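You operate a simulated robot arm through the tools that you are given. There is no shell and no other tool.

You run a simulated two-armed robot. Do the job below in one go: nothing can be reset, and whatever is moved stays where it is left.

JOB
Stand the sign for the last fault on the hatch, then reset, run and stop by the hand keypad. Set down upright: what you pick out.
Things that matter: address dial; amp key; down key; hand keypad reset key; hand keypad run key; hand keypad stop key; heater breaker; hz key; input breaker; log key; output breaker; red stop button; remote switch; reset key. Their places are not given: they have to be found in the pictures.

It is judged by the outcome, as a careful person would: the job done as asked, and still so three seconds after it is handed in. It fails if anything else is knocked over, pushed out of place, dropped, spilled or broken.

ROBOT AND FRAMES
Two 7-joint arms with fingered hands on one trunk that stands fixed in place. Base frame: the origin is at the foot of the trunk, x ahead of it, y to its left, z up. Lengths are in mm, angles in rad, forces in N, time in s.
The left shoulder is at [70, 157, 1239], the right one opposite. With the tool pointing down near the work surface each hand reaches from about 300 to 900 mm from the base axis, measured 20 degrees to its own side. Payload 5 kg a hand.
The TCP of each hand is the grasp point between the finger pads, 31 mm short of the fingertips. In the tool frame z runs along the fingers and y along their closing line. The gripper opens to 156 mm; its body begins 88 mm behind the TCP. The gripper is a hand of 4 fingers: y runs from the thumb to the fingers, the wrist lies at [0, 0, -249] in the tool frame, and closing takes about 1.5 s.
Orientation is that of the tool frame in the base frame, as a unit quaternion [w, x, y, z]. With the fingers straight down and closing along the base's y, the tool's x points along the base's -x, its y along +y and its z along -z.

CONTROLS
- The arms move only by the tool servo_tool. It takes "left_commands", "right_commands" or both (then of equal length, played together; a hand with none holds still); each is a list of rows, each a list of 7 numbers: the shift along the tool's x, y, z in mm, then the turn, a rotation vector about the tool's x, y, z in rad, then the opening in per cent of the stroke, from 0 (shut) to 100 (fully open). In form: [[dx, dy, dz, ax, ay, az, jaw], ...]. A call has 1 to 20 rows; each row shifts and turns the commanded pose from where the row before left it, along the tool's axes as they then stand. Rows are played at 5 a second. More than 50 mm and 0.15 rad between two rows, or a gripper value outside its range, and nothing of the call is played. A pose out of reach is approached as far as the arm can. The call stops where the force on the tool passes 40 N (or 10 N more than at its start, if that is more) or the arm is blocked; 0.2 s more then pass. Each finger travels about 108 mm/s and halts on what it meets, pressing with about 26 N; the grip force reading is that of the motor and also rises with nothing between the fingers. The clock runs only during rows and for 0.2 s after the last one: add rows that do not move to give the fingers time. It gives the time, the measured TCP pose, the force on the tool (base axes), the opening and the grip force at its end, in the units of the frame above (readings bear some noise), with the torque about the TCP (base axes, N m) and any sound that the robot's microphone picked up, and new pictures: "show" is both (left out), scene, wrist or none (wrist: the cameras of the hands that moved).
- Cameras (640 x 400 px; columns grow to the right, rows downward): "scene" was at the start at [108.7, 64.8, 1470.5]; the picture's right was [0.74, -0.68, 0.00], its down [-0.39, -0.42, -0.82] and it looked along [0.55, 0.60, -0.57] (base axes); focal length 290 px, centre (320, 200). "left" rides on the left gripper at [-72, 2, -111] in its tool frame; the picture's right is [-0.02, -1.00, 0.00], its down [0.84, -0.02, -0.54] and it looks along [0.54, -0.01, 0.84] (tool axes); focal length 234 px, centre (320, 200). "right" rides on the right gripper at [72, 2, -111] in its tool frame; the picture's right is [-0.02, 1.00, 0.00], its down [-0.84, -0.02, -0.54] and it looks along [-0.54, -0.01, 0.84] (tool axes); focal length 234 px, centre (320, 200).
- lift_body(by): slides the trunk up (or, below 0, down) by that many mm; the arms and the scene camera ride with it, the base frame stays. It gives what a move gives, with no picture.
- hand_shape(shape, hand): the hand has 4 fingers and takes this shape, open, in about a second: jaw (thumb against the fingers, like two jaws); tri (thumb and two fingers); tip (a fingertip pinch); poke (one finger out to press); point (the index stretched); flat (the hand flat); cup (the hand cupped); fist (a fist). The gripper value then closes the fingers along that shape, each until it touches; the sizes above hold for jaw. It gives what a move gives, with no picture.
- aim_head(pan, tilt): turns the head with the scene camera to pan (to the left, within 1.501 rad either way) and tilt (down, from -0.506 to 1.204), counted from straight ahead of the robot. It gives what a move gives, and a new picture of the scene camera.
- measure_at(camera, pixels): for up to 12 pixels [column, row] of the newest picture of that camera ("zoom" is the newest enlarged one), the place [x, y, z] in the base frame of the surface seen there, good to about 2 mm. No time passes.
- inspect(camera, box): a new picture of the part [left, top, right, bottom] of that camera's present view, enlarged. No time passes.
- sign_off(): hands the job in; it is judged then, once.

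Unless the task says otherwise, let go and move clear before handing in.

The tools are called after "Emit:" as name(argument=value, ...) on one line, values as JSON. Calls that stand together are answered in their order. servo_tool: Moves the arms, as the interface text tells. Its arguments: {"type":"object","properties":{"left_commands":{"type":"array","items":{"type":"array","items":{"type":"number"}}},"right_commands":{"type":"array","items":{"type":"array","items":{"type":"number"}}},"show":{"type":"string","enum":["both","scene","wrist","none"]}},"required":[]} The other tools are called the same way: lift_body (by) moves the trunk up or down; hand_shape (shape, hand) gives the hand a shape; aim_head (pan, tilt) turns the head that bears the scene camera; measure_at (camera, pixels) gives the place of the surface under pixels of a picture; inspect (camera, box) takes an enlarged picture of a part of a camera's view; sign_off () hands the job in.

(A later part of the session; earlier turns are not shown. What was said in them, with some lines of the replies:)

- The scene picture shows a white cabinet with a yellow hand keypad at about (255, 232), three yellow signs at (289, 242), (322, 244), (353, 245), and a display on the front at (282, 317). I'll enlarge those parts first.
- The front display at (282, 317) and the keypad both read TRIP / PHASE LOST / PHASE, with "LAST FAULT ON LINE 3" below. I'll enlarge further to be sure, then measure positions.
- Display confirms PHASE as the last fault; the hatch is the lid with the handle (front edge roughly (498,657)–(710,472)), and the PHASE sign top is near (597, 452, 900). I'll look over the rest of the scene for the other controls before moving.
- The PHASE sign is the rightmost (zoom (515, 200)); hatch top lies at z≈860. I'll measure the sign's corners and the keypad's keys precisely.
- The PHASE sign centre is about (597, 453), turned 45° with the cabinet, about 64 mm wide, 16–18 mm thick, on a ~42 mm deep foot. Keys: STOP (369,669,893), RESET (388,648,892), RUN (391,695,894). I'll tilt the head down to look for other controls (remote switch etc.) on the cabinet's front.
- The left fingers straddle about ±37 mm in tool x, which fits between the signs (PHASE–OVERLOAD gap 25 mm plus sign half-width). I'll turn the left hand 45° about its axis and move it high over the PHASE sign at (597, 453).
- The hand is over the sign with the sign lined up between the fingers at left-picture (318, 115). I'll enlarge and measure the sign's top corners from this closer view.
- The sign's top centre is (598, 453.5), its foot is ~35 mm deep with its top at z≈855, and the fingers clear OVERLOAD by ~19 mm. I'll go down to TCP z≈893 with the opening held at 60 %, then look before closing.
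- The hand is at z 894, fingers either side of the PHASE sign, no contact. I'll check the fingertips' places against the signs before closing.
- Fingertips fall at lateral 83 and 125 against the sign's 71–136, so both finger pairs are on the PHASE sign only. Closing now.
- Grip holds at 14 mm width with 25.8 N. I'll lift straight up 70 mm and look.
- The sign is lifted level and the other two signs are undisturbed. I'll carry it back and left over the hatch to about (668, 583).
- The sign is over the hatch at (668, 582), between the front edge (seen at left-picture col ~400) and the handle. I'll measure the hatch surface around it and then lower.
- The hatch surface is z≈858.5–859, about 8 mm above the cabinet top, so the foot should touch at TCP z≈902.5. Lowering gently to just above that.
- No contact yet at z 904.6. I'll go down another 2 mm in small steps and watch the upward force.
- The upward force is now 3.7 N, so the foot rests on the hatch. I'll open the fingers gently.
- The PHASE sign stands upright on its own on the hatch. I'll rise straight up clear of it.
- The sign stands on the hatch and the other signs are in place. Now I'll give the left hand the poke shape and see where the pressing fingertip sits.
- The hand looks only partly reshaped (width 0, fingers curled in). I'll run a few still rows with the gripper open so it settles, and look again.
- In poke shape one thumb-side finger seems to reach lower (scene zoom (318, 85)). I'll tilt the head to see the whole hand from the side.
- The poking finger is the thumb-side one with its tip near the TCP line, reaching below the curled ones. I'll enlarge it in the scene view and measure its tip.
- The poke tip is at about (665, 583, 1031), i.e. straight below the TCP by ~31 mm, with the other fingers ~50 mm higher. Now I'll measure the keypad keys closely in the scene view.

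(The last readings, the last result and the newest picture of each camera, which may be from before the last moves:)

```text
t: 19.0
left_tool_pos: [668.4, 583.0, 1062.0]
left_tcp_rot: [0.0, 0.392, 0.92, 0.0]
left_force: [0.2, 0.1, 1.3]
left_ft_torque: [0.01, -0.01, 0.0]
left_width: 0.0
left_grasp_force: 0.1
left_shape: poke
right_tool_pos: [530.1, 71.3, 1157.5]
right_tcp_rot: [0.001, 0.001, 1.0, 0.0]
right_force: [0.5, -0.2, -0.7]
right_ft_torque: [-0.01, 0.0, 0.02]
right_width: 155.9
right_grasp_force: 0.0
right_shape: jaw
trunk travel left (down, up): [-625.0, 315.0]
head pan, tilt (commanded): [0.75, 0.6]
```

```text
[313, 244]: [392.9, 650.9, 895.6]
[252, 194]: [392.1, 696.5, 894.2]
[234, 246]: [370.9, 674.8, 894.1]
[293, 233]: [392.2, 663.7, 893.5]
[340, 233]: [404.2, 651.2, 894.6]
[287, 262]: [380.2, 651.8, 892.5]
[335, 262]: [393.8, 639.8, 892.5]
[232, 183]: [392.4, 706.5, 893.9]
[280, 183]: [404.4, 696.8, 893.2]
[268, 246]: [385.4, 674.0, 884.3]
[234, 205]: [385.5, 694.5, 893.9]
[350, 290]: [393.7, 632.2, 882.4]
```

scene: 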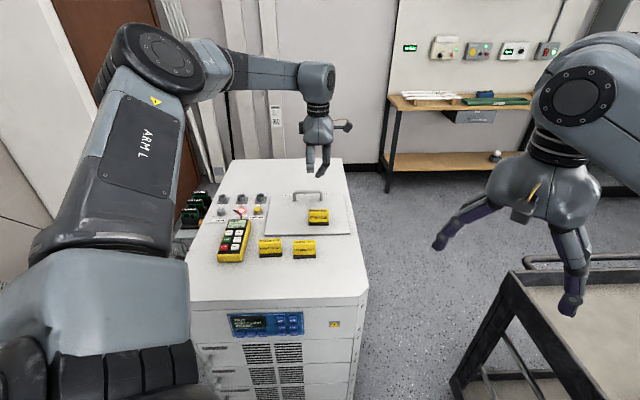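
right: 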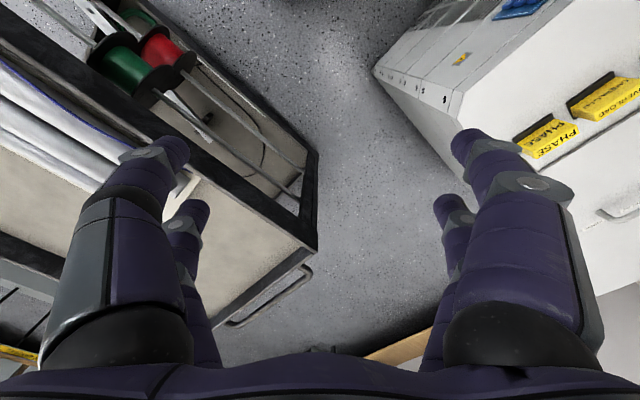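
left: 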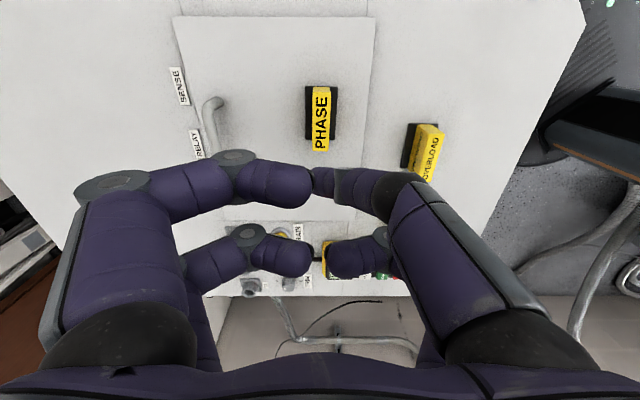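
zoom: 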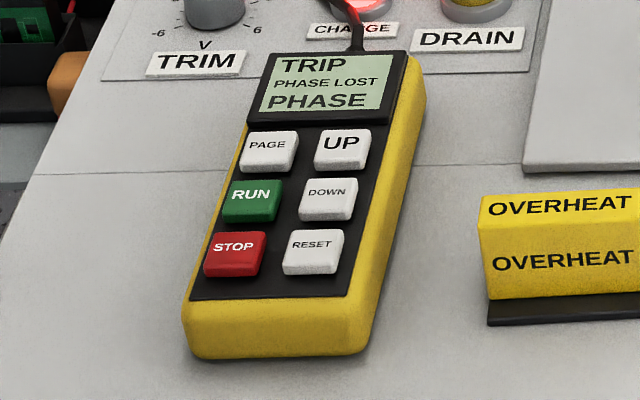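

Key centres: RESET (393, 652), RUN (392, 696.5), STOP (371, 675), tops at z≈894. I'll move the hand at height over RESET and come down to ~35 mm above it.

Emit:
servo_tool(left_commands=[[40.1, -25.2, 0, 0, 0, 0, 100], [40.1, -25.2, 0, 0, 0, 0, 100], [40.1, -25.2, 0, 0, 0, 0, 100], [40.1, -25.2, 0, 0, 0, 0, 100], [40.1, -25.2, 0, 0, 0, 0, 100], [40.1, -25.2, 0, 0, 0, 0, 100], [0, 0, 35, 0, 0, 0, 100], [0, 0, 35, 0, 0, 0, 100], [0, 0, 30, 0, 0, 0, 100], [0, 0, 0, 0, 0, 0, 100]])

Emit:
inspect(camera="scene", box=[200, 190, 290, 270])

```text
t: 21.2
left_tool_pos: [393.2, 652.9, 962.6]
left_tcp_rot: [-0.001, 0.392, 0.92, 0.0]
left_force: [0.3, 0.8, 0.5]
left_ft_torque: [0.03, 0.01, -0.01]
left_width: 0.0
left_grasp_force: 0.0
left_shape: poke
right_tool_pos: [531.9, 69.4, 1156.6]
right_tcp_rot: [0.001, 0.0, 1.0, 0.0]
right_force: [-0.6, 0.1, -0.4]
right_ft_torque: [-0.02, 0.02, 0.0]
right_width: 155.8
right_grasp_force: 0.0
right_shape: jaw
trunk travel left (down, up): [-625.0, 315.0]
head pan, tilt (commanded): [0.75, 0.6]
```

scene: 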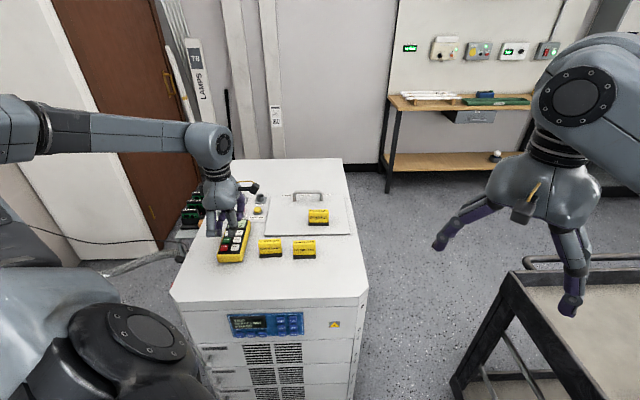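
left: 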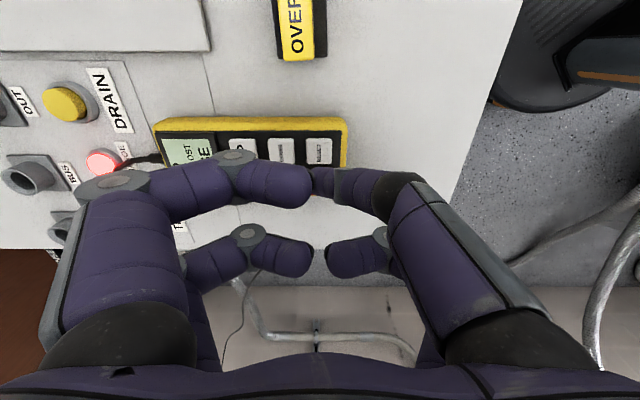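

```text
5.00 times, centred on (245, 230) of scene
```

zoom: 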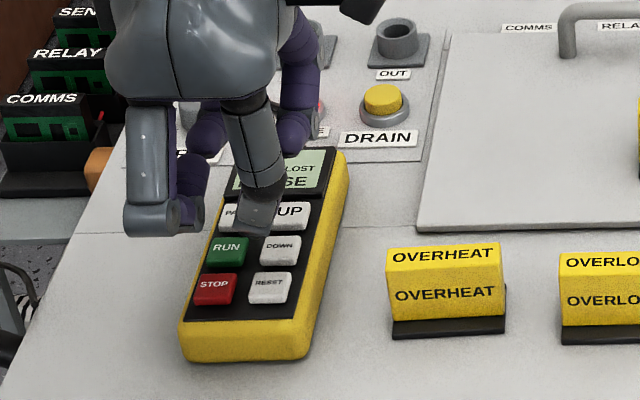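

The tip hangs above RESET with ~38 mm to spare. I'll measure the tip and the RESET key in this same view to correct the aim.

Emit:
measure_at(camera="zoom", pixels=[[255, 232], [248, 233], [262, 234], [270, 231], [240, 231], [255, 225], [270, 284], [252, 292], [290, 275], [255, 275], [286, 294], [250, 228]])

```text
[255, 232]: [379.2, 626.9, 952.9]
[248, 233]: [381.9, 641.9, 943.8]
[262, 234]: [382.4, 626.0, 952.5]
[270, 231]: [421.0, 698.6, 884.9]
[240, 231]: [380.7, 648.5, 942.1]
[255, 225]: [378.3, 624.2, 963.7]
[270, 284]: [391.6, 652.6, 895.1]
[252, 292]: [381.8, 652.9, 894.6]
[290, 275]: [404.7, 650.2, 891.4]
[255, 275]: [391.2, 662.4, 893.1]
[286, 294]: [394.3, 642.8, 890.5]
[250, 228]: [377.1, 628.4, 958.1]
```

I need a closer look at the fingertip itself, which is darker in the shade.

Emit:
inspect(camera="scene", box=[234, 220, 266, 252])

```text
12.50 times, centred on (250, 236) of scene
```

zoom: 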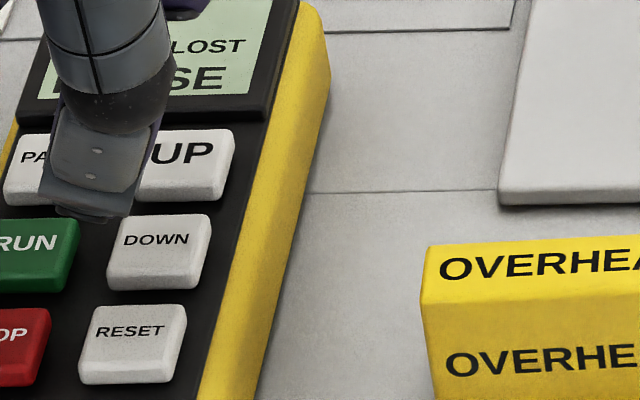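

Emit:
measure_at(camera="zoom", pixels=[[80, 214], [95, 218], [105, 218], [60, 208], [120, 215], [90, 205], [75, 195], [110, 200], [132, 325], [98, 210], [55, 212], [130, 330]])

```text
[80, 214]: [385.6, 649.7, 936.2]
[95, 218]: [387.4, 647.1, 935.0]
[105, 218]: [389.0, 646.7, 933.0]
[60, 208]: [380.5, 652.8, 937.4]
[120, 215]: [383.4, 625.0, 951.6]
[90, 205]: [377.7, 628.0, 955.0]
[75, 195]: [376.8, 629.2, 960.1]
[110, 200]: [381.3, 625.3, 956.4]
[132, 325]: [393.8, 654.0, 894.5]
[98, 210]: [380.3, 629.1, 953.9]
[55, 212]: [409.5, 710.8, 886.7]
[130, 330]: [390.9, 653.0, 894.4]
```

The fingertip bottom is near (391, 651.5, 932), right over RESET (392.5, 652.5, 894). I'll come down to just above the key.

Emit:
servo_tool(left_commands=[[0, 0, 15, 0, 0, 0, 100], [0, 0, 12, 0, 0, 0, 100], [0, 0, 7, 0, 0, 0, 100], [0, 0, 0, 0, 0, 0, 100]])

Emit:
inspect(camera="scene", box=[212, 220, 260, 268])

```text
t: 22.2
left_tool_pos: [391.7, 652.7, 928.5]
left_tcp_rot: [0.001, 0.392, 0.92, 0.0]
left_force: [0.6, 0.2, 0.3]
left_ft_torque: [-0.02, -0.02, 0.0]
left_width: 0.3
left_grasp_force: 0.0
left_shape: poke
right_tool_pos: [530.4, 70.5, 1157.7]
right_tcp_rot: [0.0, 0.0, 1.0, 0.0]
right_force: [1.2, -0.2, 0.1]
right_ft_torque: [-0.01, 0.01, 0.01]
right_width: 155.9
right_grasp_force: 0.0
right_shape: jaw
trunk travel left (down, up): [-625.0, 315.0]
head pan, tilt (commanded): [0.75, 0.6]
```

scene: 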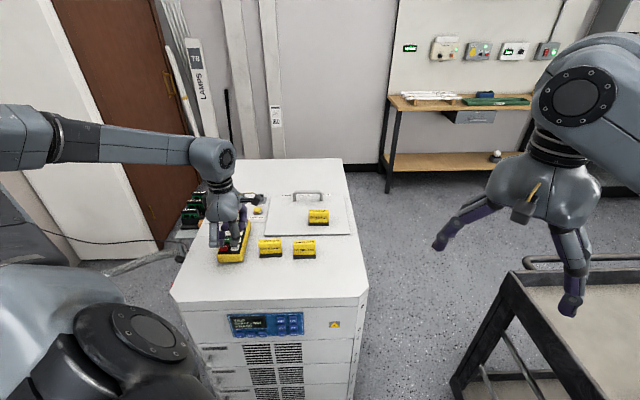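
left: 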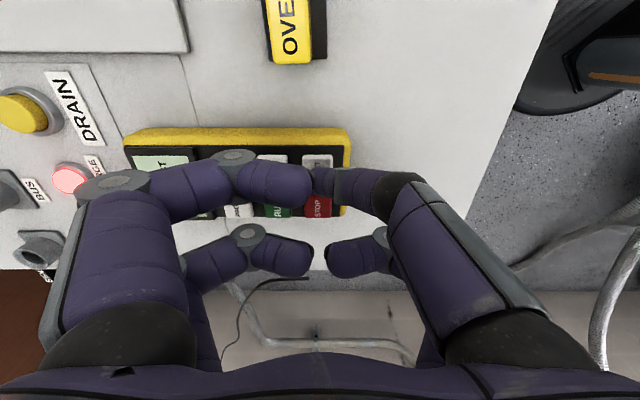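

```text
8.33 times, centred on (236, 244) of scene
```

zoom: 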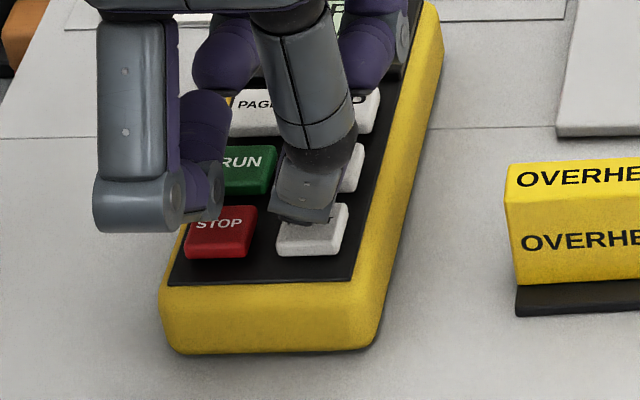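

The tip is ~3 mm above the RESET key, perhaps a few mm back and left of its centre. I'll measure to check.

Emit:
measure_at(camera="zoom", pixels=[[300, 222], [290, 220], [310, 222], [318, 222], [280, 217], [325, 232], [300, 245], [345, 212], [280, 240], [338, 245], [300, 218], [275, 214]])

```text
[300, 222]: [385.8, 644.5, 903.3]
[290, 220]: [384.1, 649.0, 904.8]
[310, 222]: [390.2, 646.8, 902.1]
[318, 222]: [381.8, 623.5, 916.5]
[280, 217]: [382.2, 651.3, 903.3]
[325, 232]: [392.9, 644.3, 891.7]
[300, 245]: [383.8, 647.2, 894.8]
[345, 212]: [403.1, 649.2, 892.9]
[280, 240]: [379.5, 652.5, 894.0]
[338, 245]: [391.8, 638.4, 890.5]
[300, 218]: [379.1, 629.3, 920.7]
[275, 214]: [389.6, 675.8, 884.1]
```

Tip centre ≈(389.5, 651.6), key centre ≈(392, 652): close enough with a 2 mm nudge. I'll press down 6 mm in small steps and listen for a click.

Emit:
servo_tool(left_commands=[[-1.4, 1.4, 1.5, 0, 0, 0, 100], [0, 0, 1.5, 0, 0, 0, 100], [0, 0, 1.5, 0, 0, 0, 100], [0, 0, 1.5, 0, 0, 0, 100]], show="none")

```text
t: 23.2
left_tool_pos: [394.5, 652.3, 922.4]
left_tcp_rot: [-0.001, 0.392, 0.92, 0.001]
left_force: [-1.4, -0.3, 2.6]
left_ft_torque: [0.0, 0.0, 0.0]
left_width: 0.0
left_grasp_force: 0.1
left_shape: poke
right_tool_pos: [530.2, 70.1, 1157.2]
right_tcp_rot: [0.001, 0.001, 1.0, 0.0]
right_force: [0.2, 1.1, -0.7]
right_ft_torque: [0.02, 0.0, -0.02]
right_width: 156.1
right_grasp_force: 0.0
right_shape: jaw
trunk travel left (down, up): [-625.0, 315.0]
head pan, tilt (commanded): [0.75, 0.6]
heard: click
```

A click was heard at z 922.4 with 2.6 N on the key. I'll lift off and check both displays.

Emit:
servo_tool(left_commands=[[0, 0, -5, 0, 0, 0, 100], [0, 0, -15, 0, 0, 0, 100], [0, 0, -30, 0, 0, 0, 100], [0, 0, 0, 0, 0, 0, 100]])

Emit:
inspect(camera="scene", box=[220, 305, 316, 345])

Emit:
inspect(camera="scene", box=[205, 190, 285, 270])

Emit:
inspect(camera="left", box=[60, 80, 380, 240])

```text
t: 24.2
left_tool_pos: [393.8, 651.8, 972.0]
left_tcp_rot: [-0.001, 0.392, 0.92, 0.0]
left_force: [-0.2, 0.4, -0.8]
left_ft_torque: [-0.01, 0.01, 0.01]
left_width: 0.2
left_grasp_force: 0.0
left_shape: poke
right_tool_pos: [529.4, 70.0, 1157.0]
right_tcp_rot: [0.001, 0.001, 1.0, 0.0]
right_force: [-0.4, 0.4, 0.1]
right_ft_torque: [0.0, 0.01, 0.01]
right_width: 155.9
right_grasp_force: 0.0
right_shape: jaw
trunk travel left (down, up): [-625.0, 315.0]
head pan, tilt (commanded): [0.75, 0.6]
```

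scene: 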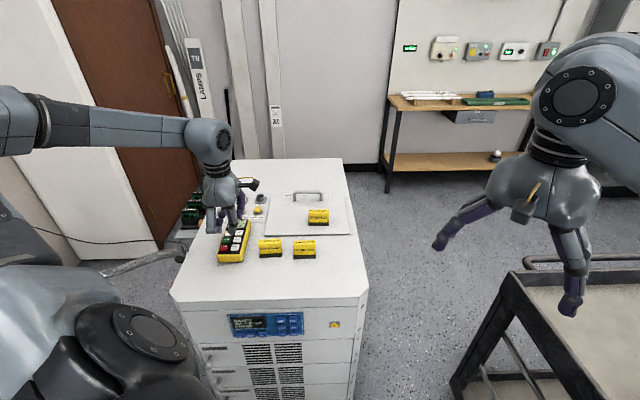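
left: 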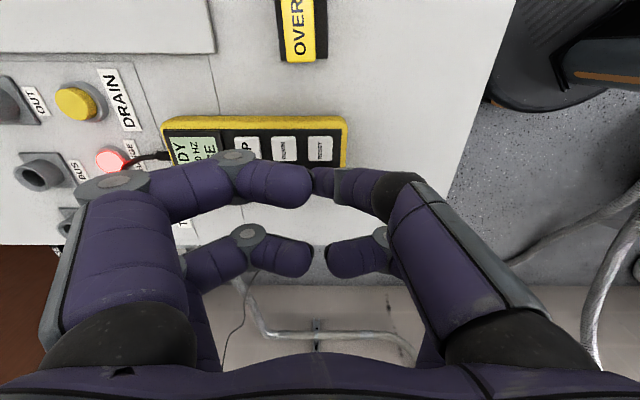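

```text
6.67 times, centred on (268, 325) of scene
```

zoom: 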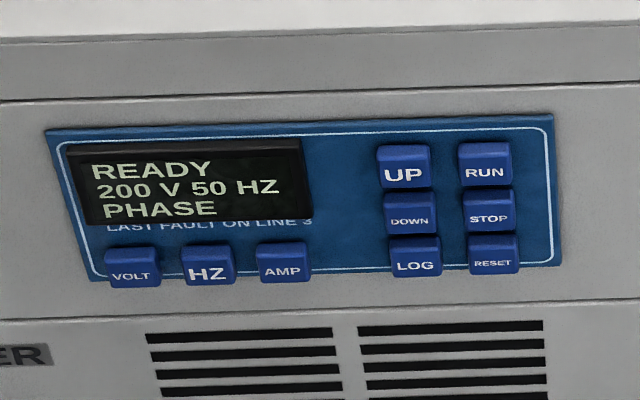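

```text
5.00 times, centred on (245, 230) of scene
```

zoom: 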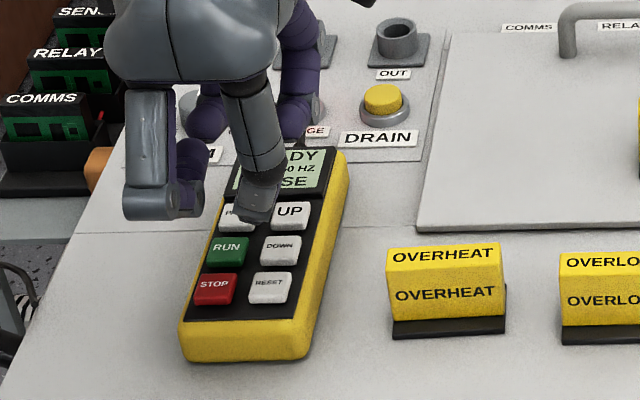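

```text
2.00 times, centred on (220, 160) of left
```

zoom: 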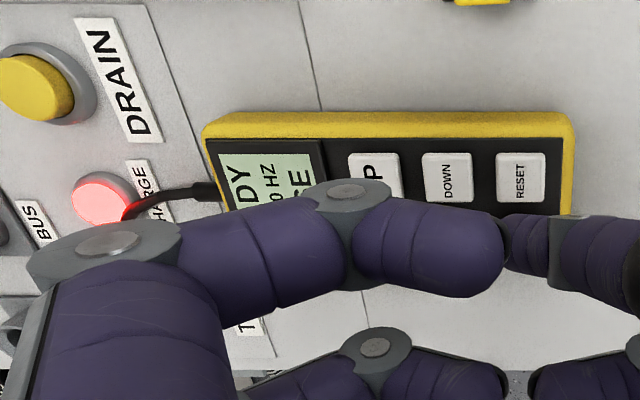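

Reset worked: the front display now reads READY / 200 V 50 HZ / PHASE. I'll re-measure RUN and STOP in case the keypad shifted.

Emit:
inspect(camera="scene", box=[212, 212, 260, 268])

Emit:
measure_at(camera="zoom", pixels=[[252, 194], [234, 246], [313, 244], [232, 183], [280, 183], [226, 208], [272, 210], [215, 237], [262, 237], [208, 264], [258, 264]])

```text
7.14 times, centred on (236, 240) of scene
```

zoom: 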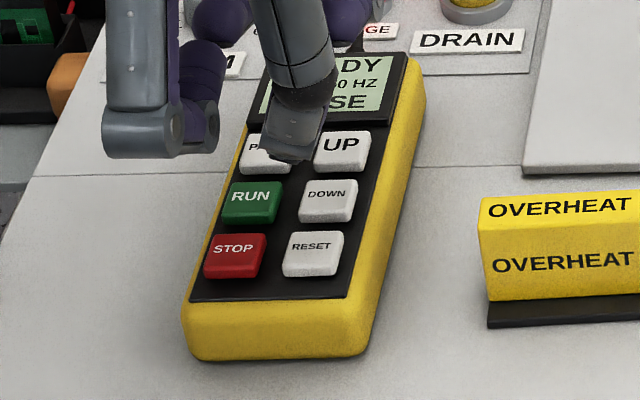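

```text
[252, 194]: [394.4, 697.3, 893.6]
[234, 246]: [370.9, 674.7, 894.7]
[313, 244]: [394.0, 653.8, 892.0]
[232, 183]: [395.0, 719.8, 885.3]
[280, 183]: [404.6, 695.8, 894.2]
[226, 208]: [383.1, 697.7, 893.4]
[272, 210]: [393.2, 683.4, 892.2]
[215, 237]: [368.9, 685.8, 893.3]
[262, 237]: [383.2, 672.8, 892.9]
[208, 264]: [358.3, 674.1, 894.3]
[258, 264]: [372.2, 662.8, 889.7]
```

The keypad hasn't moved: RUN centre ≈(394, 697), STOP ≈(370.5, 674). I'll shift over to RUN and come down to just above it.

Emit:
servo_tool(left_commands=[[15.8, 16.0, 0, 0, 0, 0, 100], [15.8, 16.0, 0, 0, 0, 0, 100], [0, 0, 20, 0, 0, 0, 100], [0, 0, 15, 0, 0, 0, 100], [0, 0, 8, 0, 0, 0, 100], [0, 0, 0, 0, 0, 0, 100]])

Emit:
inspect(camera="scene", box=[212, 212, 260, 268])

```text
t: 25.6
left_tool_pos: [395.6, 696.0, 930.3]
left_tcp_rot: [0.0, 0.393, 0.92, 0.0]
left_force: [-0.2, 0.7, -0.1]
left_ft_torque: [0.01, -0.03, -0.01]
left_width: 0.1
left_grasp_force: 0.1
left_shape: poke
right_tool_pos: [530.3, 69.3, 1158.8]
right_tcp_rot: [0.0, 0.001, 1.0, 0.001]
right_force: [-0.1, 0.5, -0.8]
right_ft_torque: [-0.03, -0.07, -0.01]
right_width: 155.9
right_grasp_force: 0.0
right_shape: jaw
trunk travel left (down, up): [-625.0, 315.0]
head pan, tilt (commanded): [0.75, 0.6]
```

scene: 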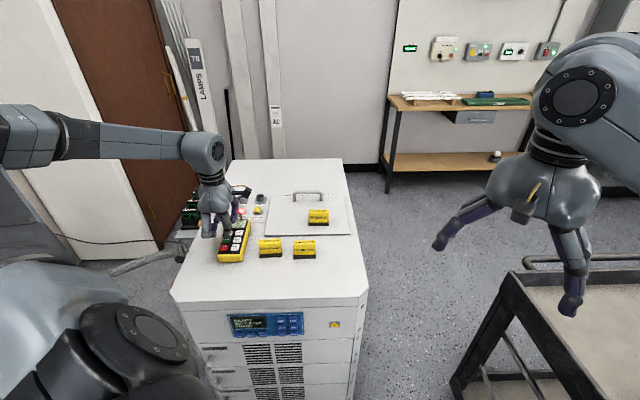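
left: 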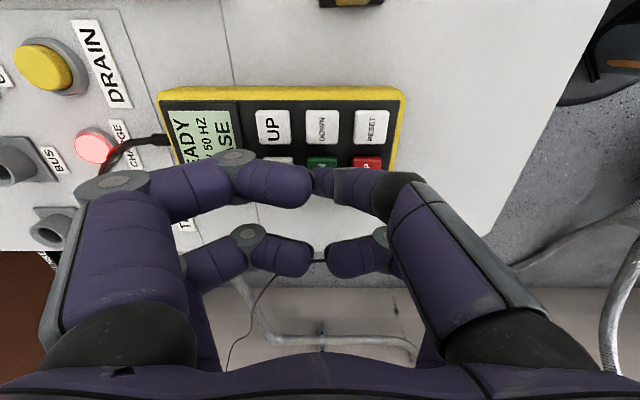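

```text
7.14 times, centred on (236, 240) of scene
```

zoom: 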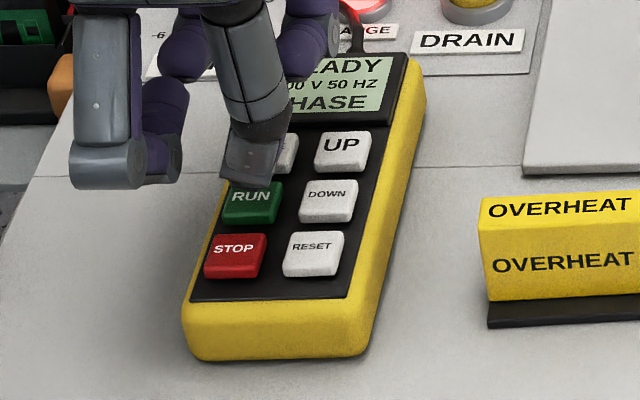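

The tip looks to be toward the back edge of RUN. I'll measure it before pressing.

Emit:
inspect(camera="scene", box=[222, 222, 254, 254])

```text
12.50 times, centred on (238, 238) of scene
```

zoom: 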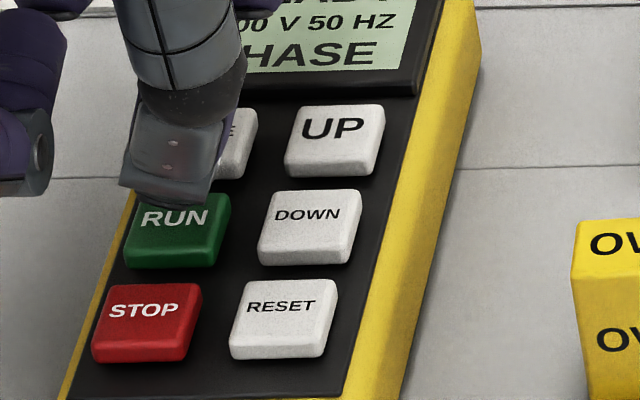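

Emit:
measure_at(camera="zoom", pixels=[[150, 198], [170, 203], [185, 204], [195, 204], [140, 195], [175, 218], [140, 235], [205, 240], [225, 197], [160, 200], [180, 201], [190, 200]])

```text
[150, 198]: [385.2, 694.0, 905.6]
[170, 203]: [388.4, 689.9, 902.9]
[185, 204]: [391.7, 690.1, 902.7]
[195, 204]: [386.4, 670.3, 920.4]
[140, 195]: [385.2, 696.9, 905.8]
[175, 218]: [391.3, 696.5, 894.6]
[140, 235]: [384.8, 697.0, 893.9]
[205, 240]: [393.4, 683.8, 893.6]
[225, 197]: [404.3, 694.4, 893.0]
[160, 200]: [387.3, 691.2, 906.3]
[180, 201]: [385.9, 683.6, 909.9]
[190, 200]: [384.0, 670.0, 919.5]
```

The tip centre is about (393, 695), over RUN's centre (394, 697) — same relation as for RESET. Pressing now.

Emit:
servo_tool(left_commands=[[0, 0, 3, 0, 0, 0, 100], [0, 0, 2, 0, 0, 0, 100], [0, 0, 1.5, 0, 0, 0, 100], [0, 0, 1.5, 0, 0, 0, 100]], show="none")

Emit:
inspect(camera="scene", box=[220, 305, 316, 345])

```text
t: 26.6
left_tool_pos: [395.2, 696.1, 923.0]
left_tcp_rot: [0.0, 0.392, 0.92, 0.001]
left_force: [0.5, -0.8, 5.3]
left_ft_torque: [0.04, 0.0, -0.02]
left_width: 0.0
left_grasp_force: 0.1
left_shape: poke
right_tool_pos: [530.4, 68.7, 1157.4]
right_tcp_rot: [0.001, 0.0, 1.0, 0.0]
right_force: [-0.3, -0.8, -0.1]
right_ft_torque: [-0.01, 0.01, -0.01]
right_width: 155.9
right_grasp_force: 0.0
right_shape: jaw
trunk travel left (down, up): [-625.0, 315.0]
head pan, tilt (commanded): [0.75, 0.6]
heard: click
```

```text
6.67 times, centred on (268, 325) of scene
```

zoom: 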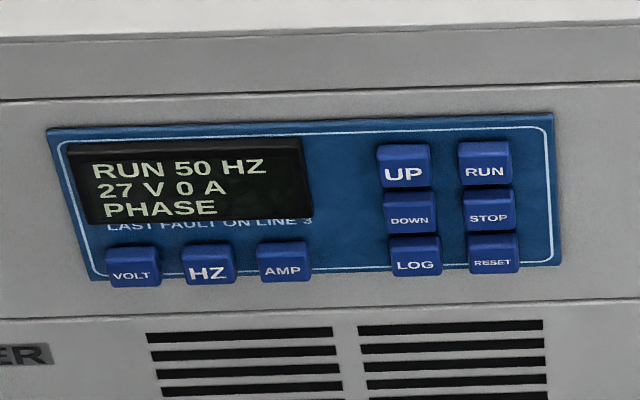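

It clicked and the display shows RUN 50 HZ, 27 V rising. I'll lift off, shift toward STOP, and see that it reaches its running voltage.

Emit:
servo_tool(left_commands=[[0, 0, -5, 0, 0, 0, 100], [0, 0, -15, 0, 0, 0, 100], [0, 0, -25, 0, 0, 0, 100], [0, 0, 0, 0, 0, 0, 100]], show="scene")

Emit:
inspect(camera="scene", box=[220, 305, 316, 345])

Emit:
inspect(camera="scene", box=[212, 212, 260, 268])

Emit:
measure_at(camera="zoom", pixels=[[234, 248], [215, 238], [262, 238], [208, 264], [258, 264], [313, 246], [230, 258], [250, 244]])

```text
t: 27.6
left_tool_pos: [395.8, 697.0, 965.7]
left_tcp_rot: [0.0, 0.392, 0.92, -0.001]
left_force: [-0.6, 0.9, -0.1]
left_ft_torque: [-0.02, 0.05, 0.0]
left_width: 0.0
left_grasp_force: 0.1
left_shape: poke
right_tool_pos: [531.8, 68.9, 1156.7]
right_tcp_rot: [0.0, 0.0, 1.0, 0.0]
right_force: [0.1, -0.2, 0.5]
right_ft_torque: [-0.01, 0.03, 0.05]
right_width: 156.0
right_grasp_force: 0.0
right_shape: jaw
trunk travel left (down, up): [-625.0, 315.0]
head pan, tilt (commanded): [0.75, 0.6]
```

scene: 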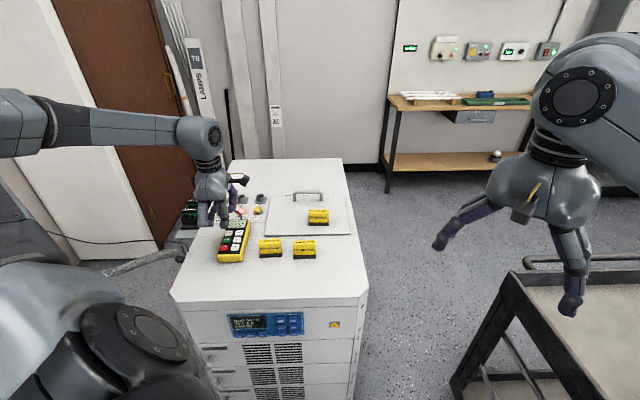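

```text
6.67 times, centred on (268, 325) of scene
```

zoom: 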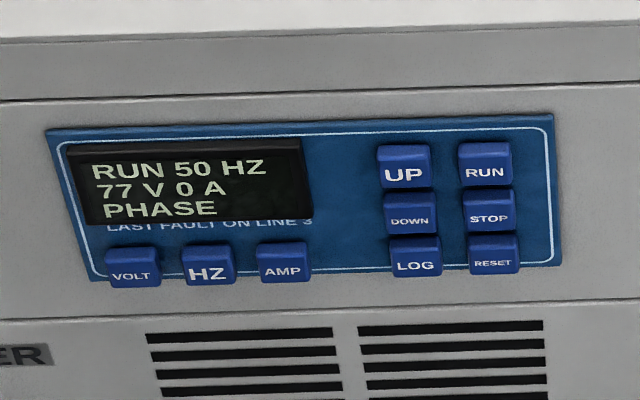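

```text
7.14 times, centred on (236, 240) of scene
```

zoom: 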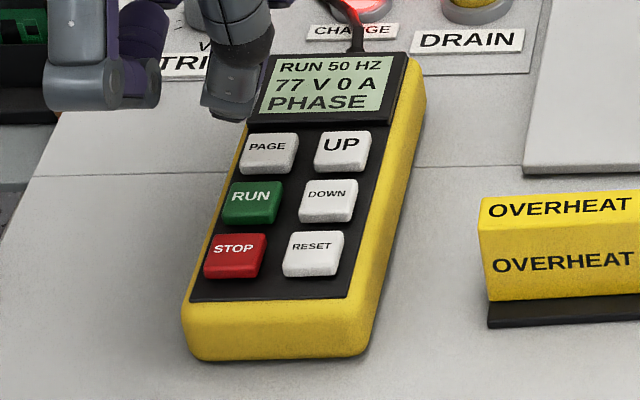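

```text
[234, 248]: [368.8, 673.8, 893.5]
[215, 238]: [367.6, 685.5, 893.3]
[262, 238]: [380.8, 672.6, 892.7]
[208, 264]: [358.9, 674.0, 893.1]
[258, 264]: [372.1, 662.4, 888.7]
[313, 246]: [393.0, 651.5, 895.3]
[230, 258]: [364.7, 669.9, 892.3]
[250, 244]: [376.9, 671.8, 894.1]
```

The voltage is at 77 V and climbing at about 50 V/s. I'll go over STOP (370, 673.5), come down to just above it, and wait for the ramp to finish.

Emit:
servo_tool(left_commands=[[-0.1, -17, 0, 0, 0, 0, 100], [-0.1, -17, 0, 0, 0, 0, 100], [0, 0, 20, 0, 0, 0, 100], [0, 0, 15, 0, 0, 0, 100], [0, 0, 0, 0, 0, 0, 100], [0, 0, 0, 0, 0, 0, 100], [0, 0, 0, 0, 0, 0, 100], [0, 0, 0, 0, 0, 0, 100], [0, 0, 0, 0, 0, 0, 100], [0, 0, 0, 0, 0, 0, 100], [0, 0, 0, 0, 0, 0, 100], [0, 0, 0, 0, 0, 0, 100], [0, 0, 0, 0, 0, 0, 100]], show="scene")

Emit:
inspect(camera="scene", box=[220, 305, 316, 345])

Emit:
inspect(camera="scene", box=[218, 226, 250, 258])

```text
t: 30.4
left_tool_pos: [370.4, 672.9, 932.4]
left_tcp_rot: [-0.001, 0.392, 0.92, 0.0]
left_force: [0.5, -0.6, 0.9]
left_ft_torque: [-0.03, -0.01, -0.01]
left_width: 0.0
left_grasp_force: 0.1
left_shape: poke
right_tool_pos: [530.3, 69.9, 1157.7]
right_tcp_rot: [0.001, 0.001, 1.0, 0.0]
right_force: [-0.9, 0.6, 0.1]
right_ft_torque: [0.0, -0.01, 0.02]
right_width: 155.8
right_grasp_force: 0.1
right_shape: jaw
trunk travel left (down, up): [-625.0, 315.0]
head pan, tilt (commanded): [0.75, 0.6]
```

scene: 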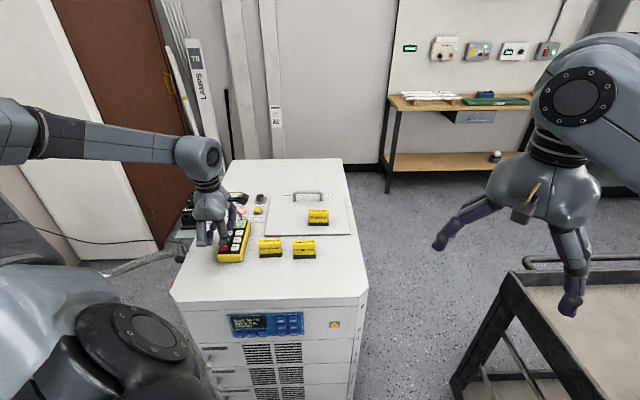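

```text
6.67 times, centred on (268, 325) of scene
```

zoom: 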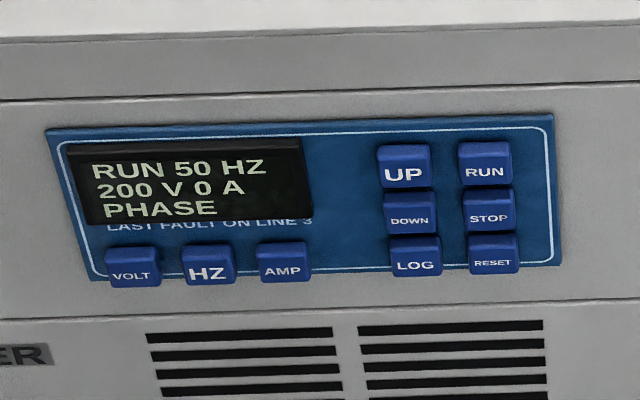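

```text
12.50 times, centred on (234, 242) of scene
```

zoom: 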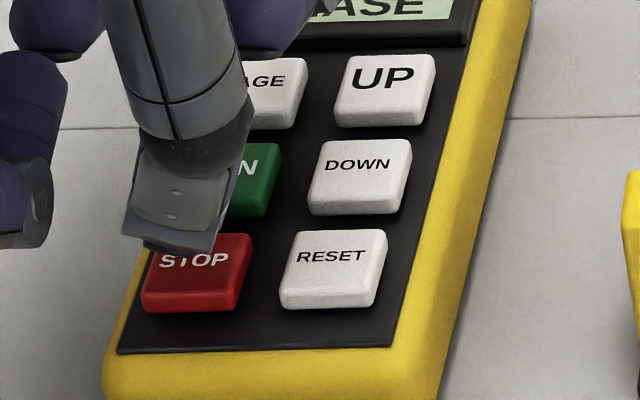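

It's running at 200 V. The tip is just above STOP, a touch left of centre; I'll nudge 1.5 mm right and press.

Emit:
servo_tool(left_commands=[[-1.5, 0, 3, 0, 0, 0, 100], [0, 0, 3, 0, 0, 0, 100], [0, 0, 1.5, 0, 0, 0, 100], [0, 0, 1.5, 0, 0, 0, 100]], show="none")

Emit:
inspect(camera="scene", box=[220, 305, 316, 345])

```text
t: 31.4
left_tool_pos: [371.8, 671.2, 922.3]
left_tcp_rot: [0.0, 0.392, 0.92, 0.0]
left_force: [-1.5, -1.3, 3.6]
left_ft_torque: [-0.04, 0.03, -0.01]
left_width: 0.0
left_grasp_force: 0.0
left_shape: poke
right_tool_pos: [529.8, 69.5, 1157.0]
right_tcp_rot: [0.001, 0.001, 1.0, 0.0]
right_force: [0.5, -0.2, 0.2]
right_ft_torque: [0.0, -0.02, 0.04]
right_width: 155.9
right_grasp_force: 0.0
right_shape: jaw
trunk travel left (down, up): [-625.0, 315.0]
head pan, tilt (commanded): [0.75, 0.6]
heard: click
```

```text
6.67 times, centred on (268, 325) of scene
```

zoom: 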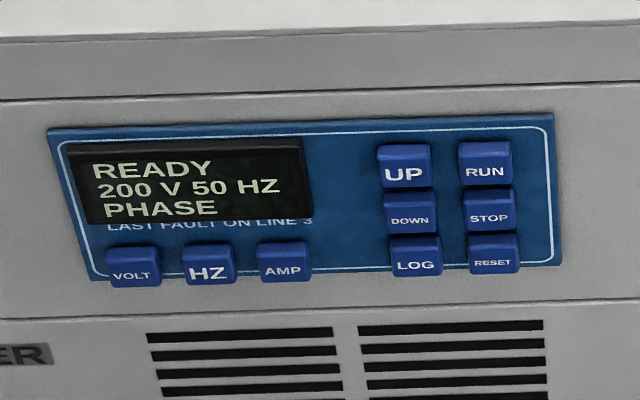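

STOP clicked and the display is back to READY. I'll lift the hand well clear and make a last check of everything.

Emit:
servo_tool(left_commands=[[0, 0, -5, 0, 0, 0, 100], [0, 0, -15, 0, 0, 0, 100], [0, 0, -40, 0, 0, 0, 100], [0, 0, -45, 0, 0, 0, 100], [0, 0, -45, 0, 0, 0, 100], [0, 0, -45, 0, 0, 0, 100], [0, 0, 0, 0, 0, 0, 100], [0, 0, 0, 0, 0, 0, 100]])

Emit:
inspect(camera="scene", box=[200, 170, 360, 270])

Emit:
inspect(camera="scene", box=[220, 305, 316, 345])

```text
t: 33.2
left_tool_pos: [370.4, 673.3, 1118.3]
left_tcp_rot: [0.0, 0.393, 0.92, 0.0]
left_force: [-0.3, 0.3, -0.1]
left_ft_torque: [0.05, 0.04, -0.01]
left_width: 0.0
left_grasp_force: 0.0
left_shape: poke
right_tool_pos: [530.1, 69.3, 1157.9]
right_tcp_rot: [0.002, 0.001, 1.0, 0.0]
right_force: [0.1, 0.2, -0.3]
right_ft_torque: [0.02, 0.03, -0.01]
right_width: 155.8
right_grasp_force: 0.0
right_shape: jaw
trunk travel left (down, up): [-625.0, 315.0]
head pan, tilt (commanded): [0.75, 0.6]
```

scene: 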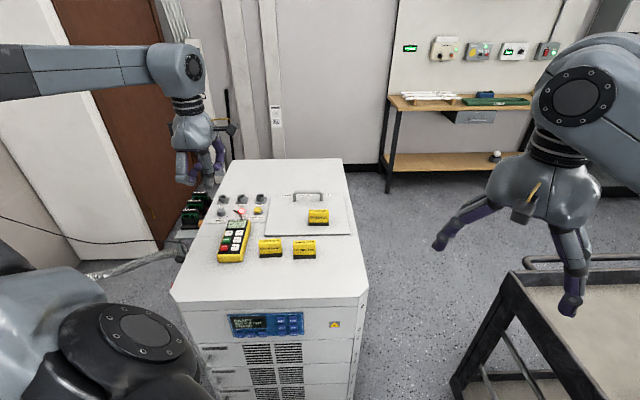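
left: 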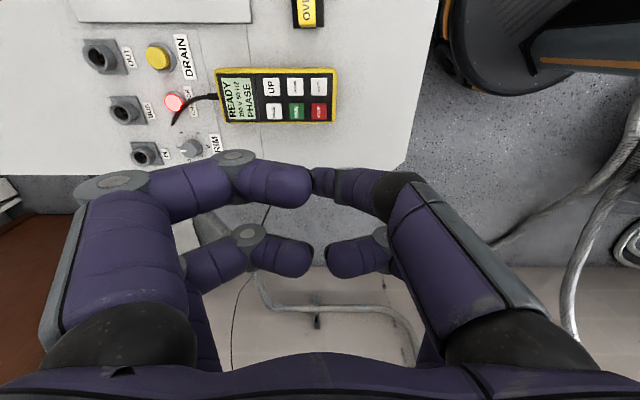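

```text
4.00 times, centred on (280, 220) of scene
```

zoom: 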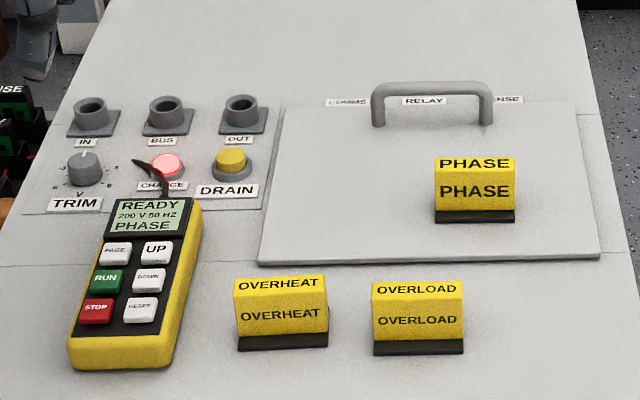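

```text
6.67 times, centred on (268, 325) of scene
```

zoom: 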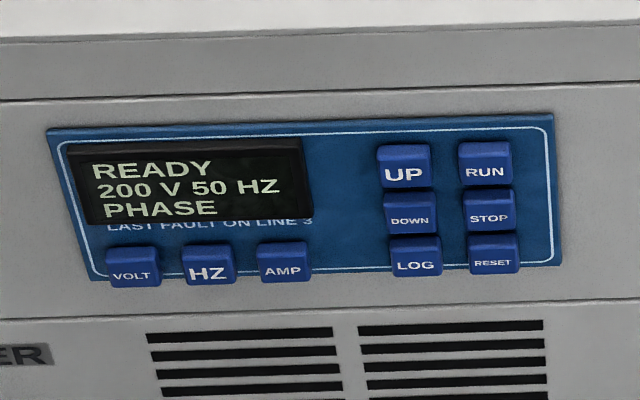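

All checks agree: the PHASE sign stands upright on the hatch, the OVERHEAT and OVERLOAD signs and the keypad are where they were, both displays read READY after stop, and the left hand is clear at z≈1118. Handing in.

Emit:
sign_off()

```text
The job is handed in.
```

The job is handed in. The PHASE sign stands upright on the hatch, and I reset, ran and stopped the unit from the hand keypad, in that order.

- **Sign:** The display marks line 3 as the last fault, and line 3 read PHASE. I picked out that sign and set it down about 40 mm in from the hatch's front edge, well short of the handle.
- **Keypad:** Each key clicked. After reset the display showed READY. After run it climbed to RUN 50 HZ at 200 V, and after stop it went back to READY.
- **Everything else:** In the last pictures the OVERHEAT and OVERLOAD signs and the keypad were where they started. The left hand was lifted clear, about 200 mm above the keypad, and the right arm was never moved.
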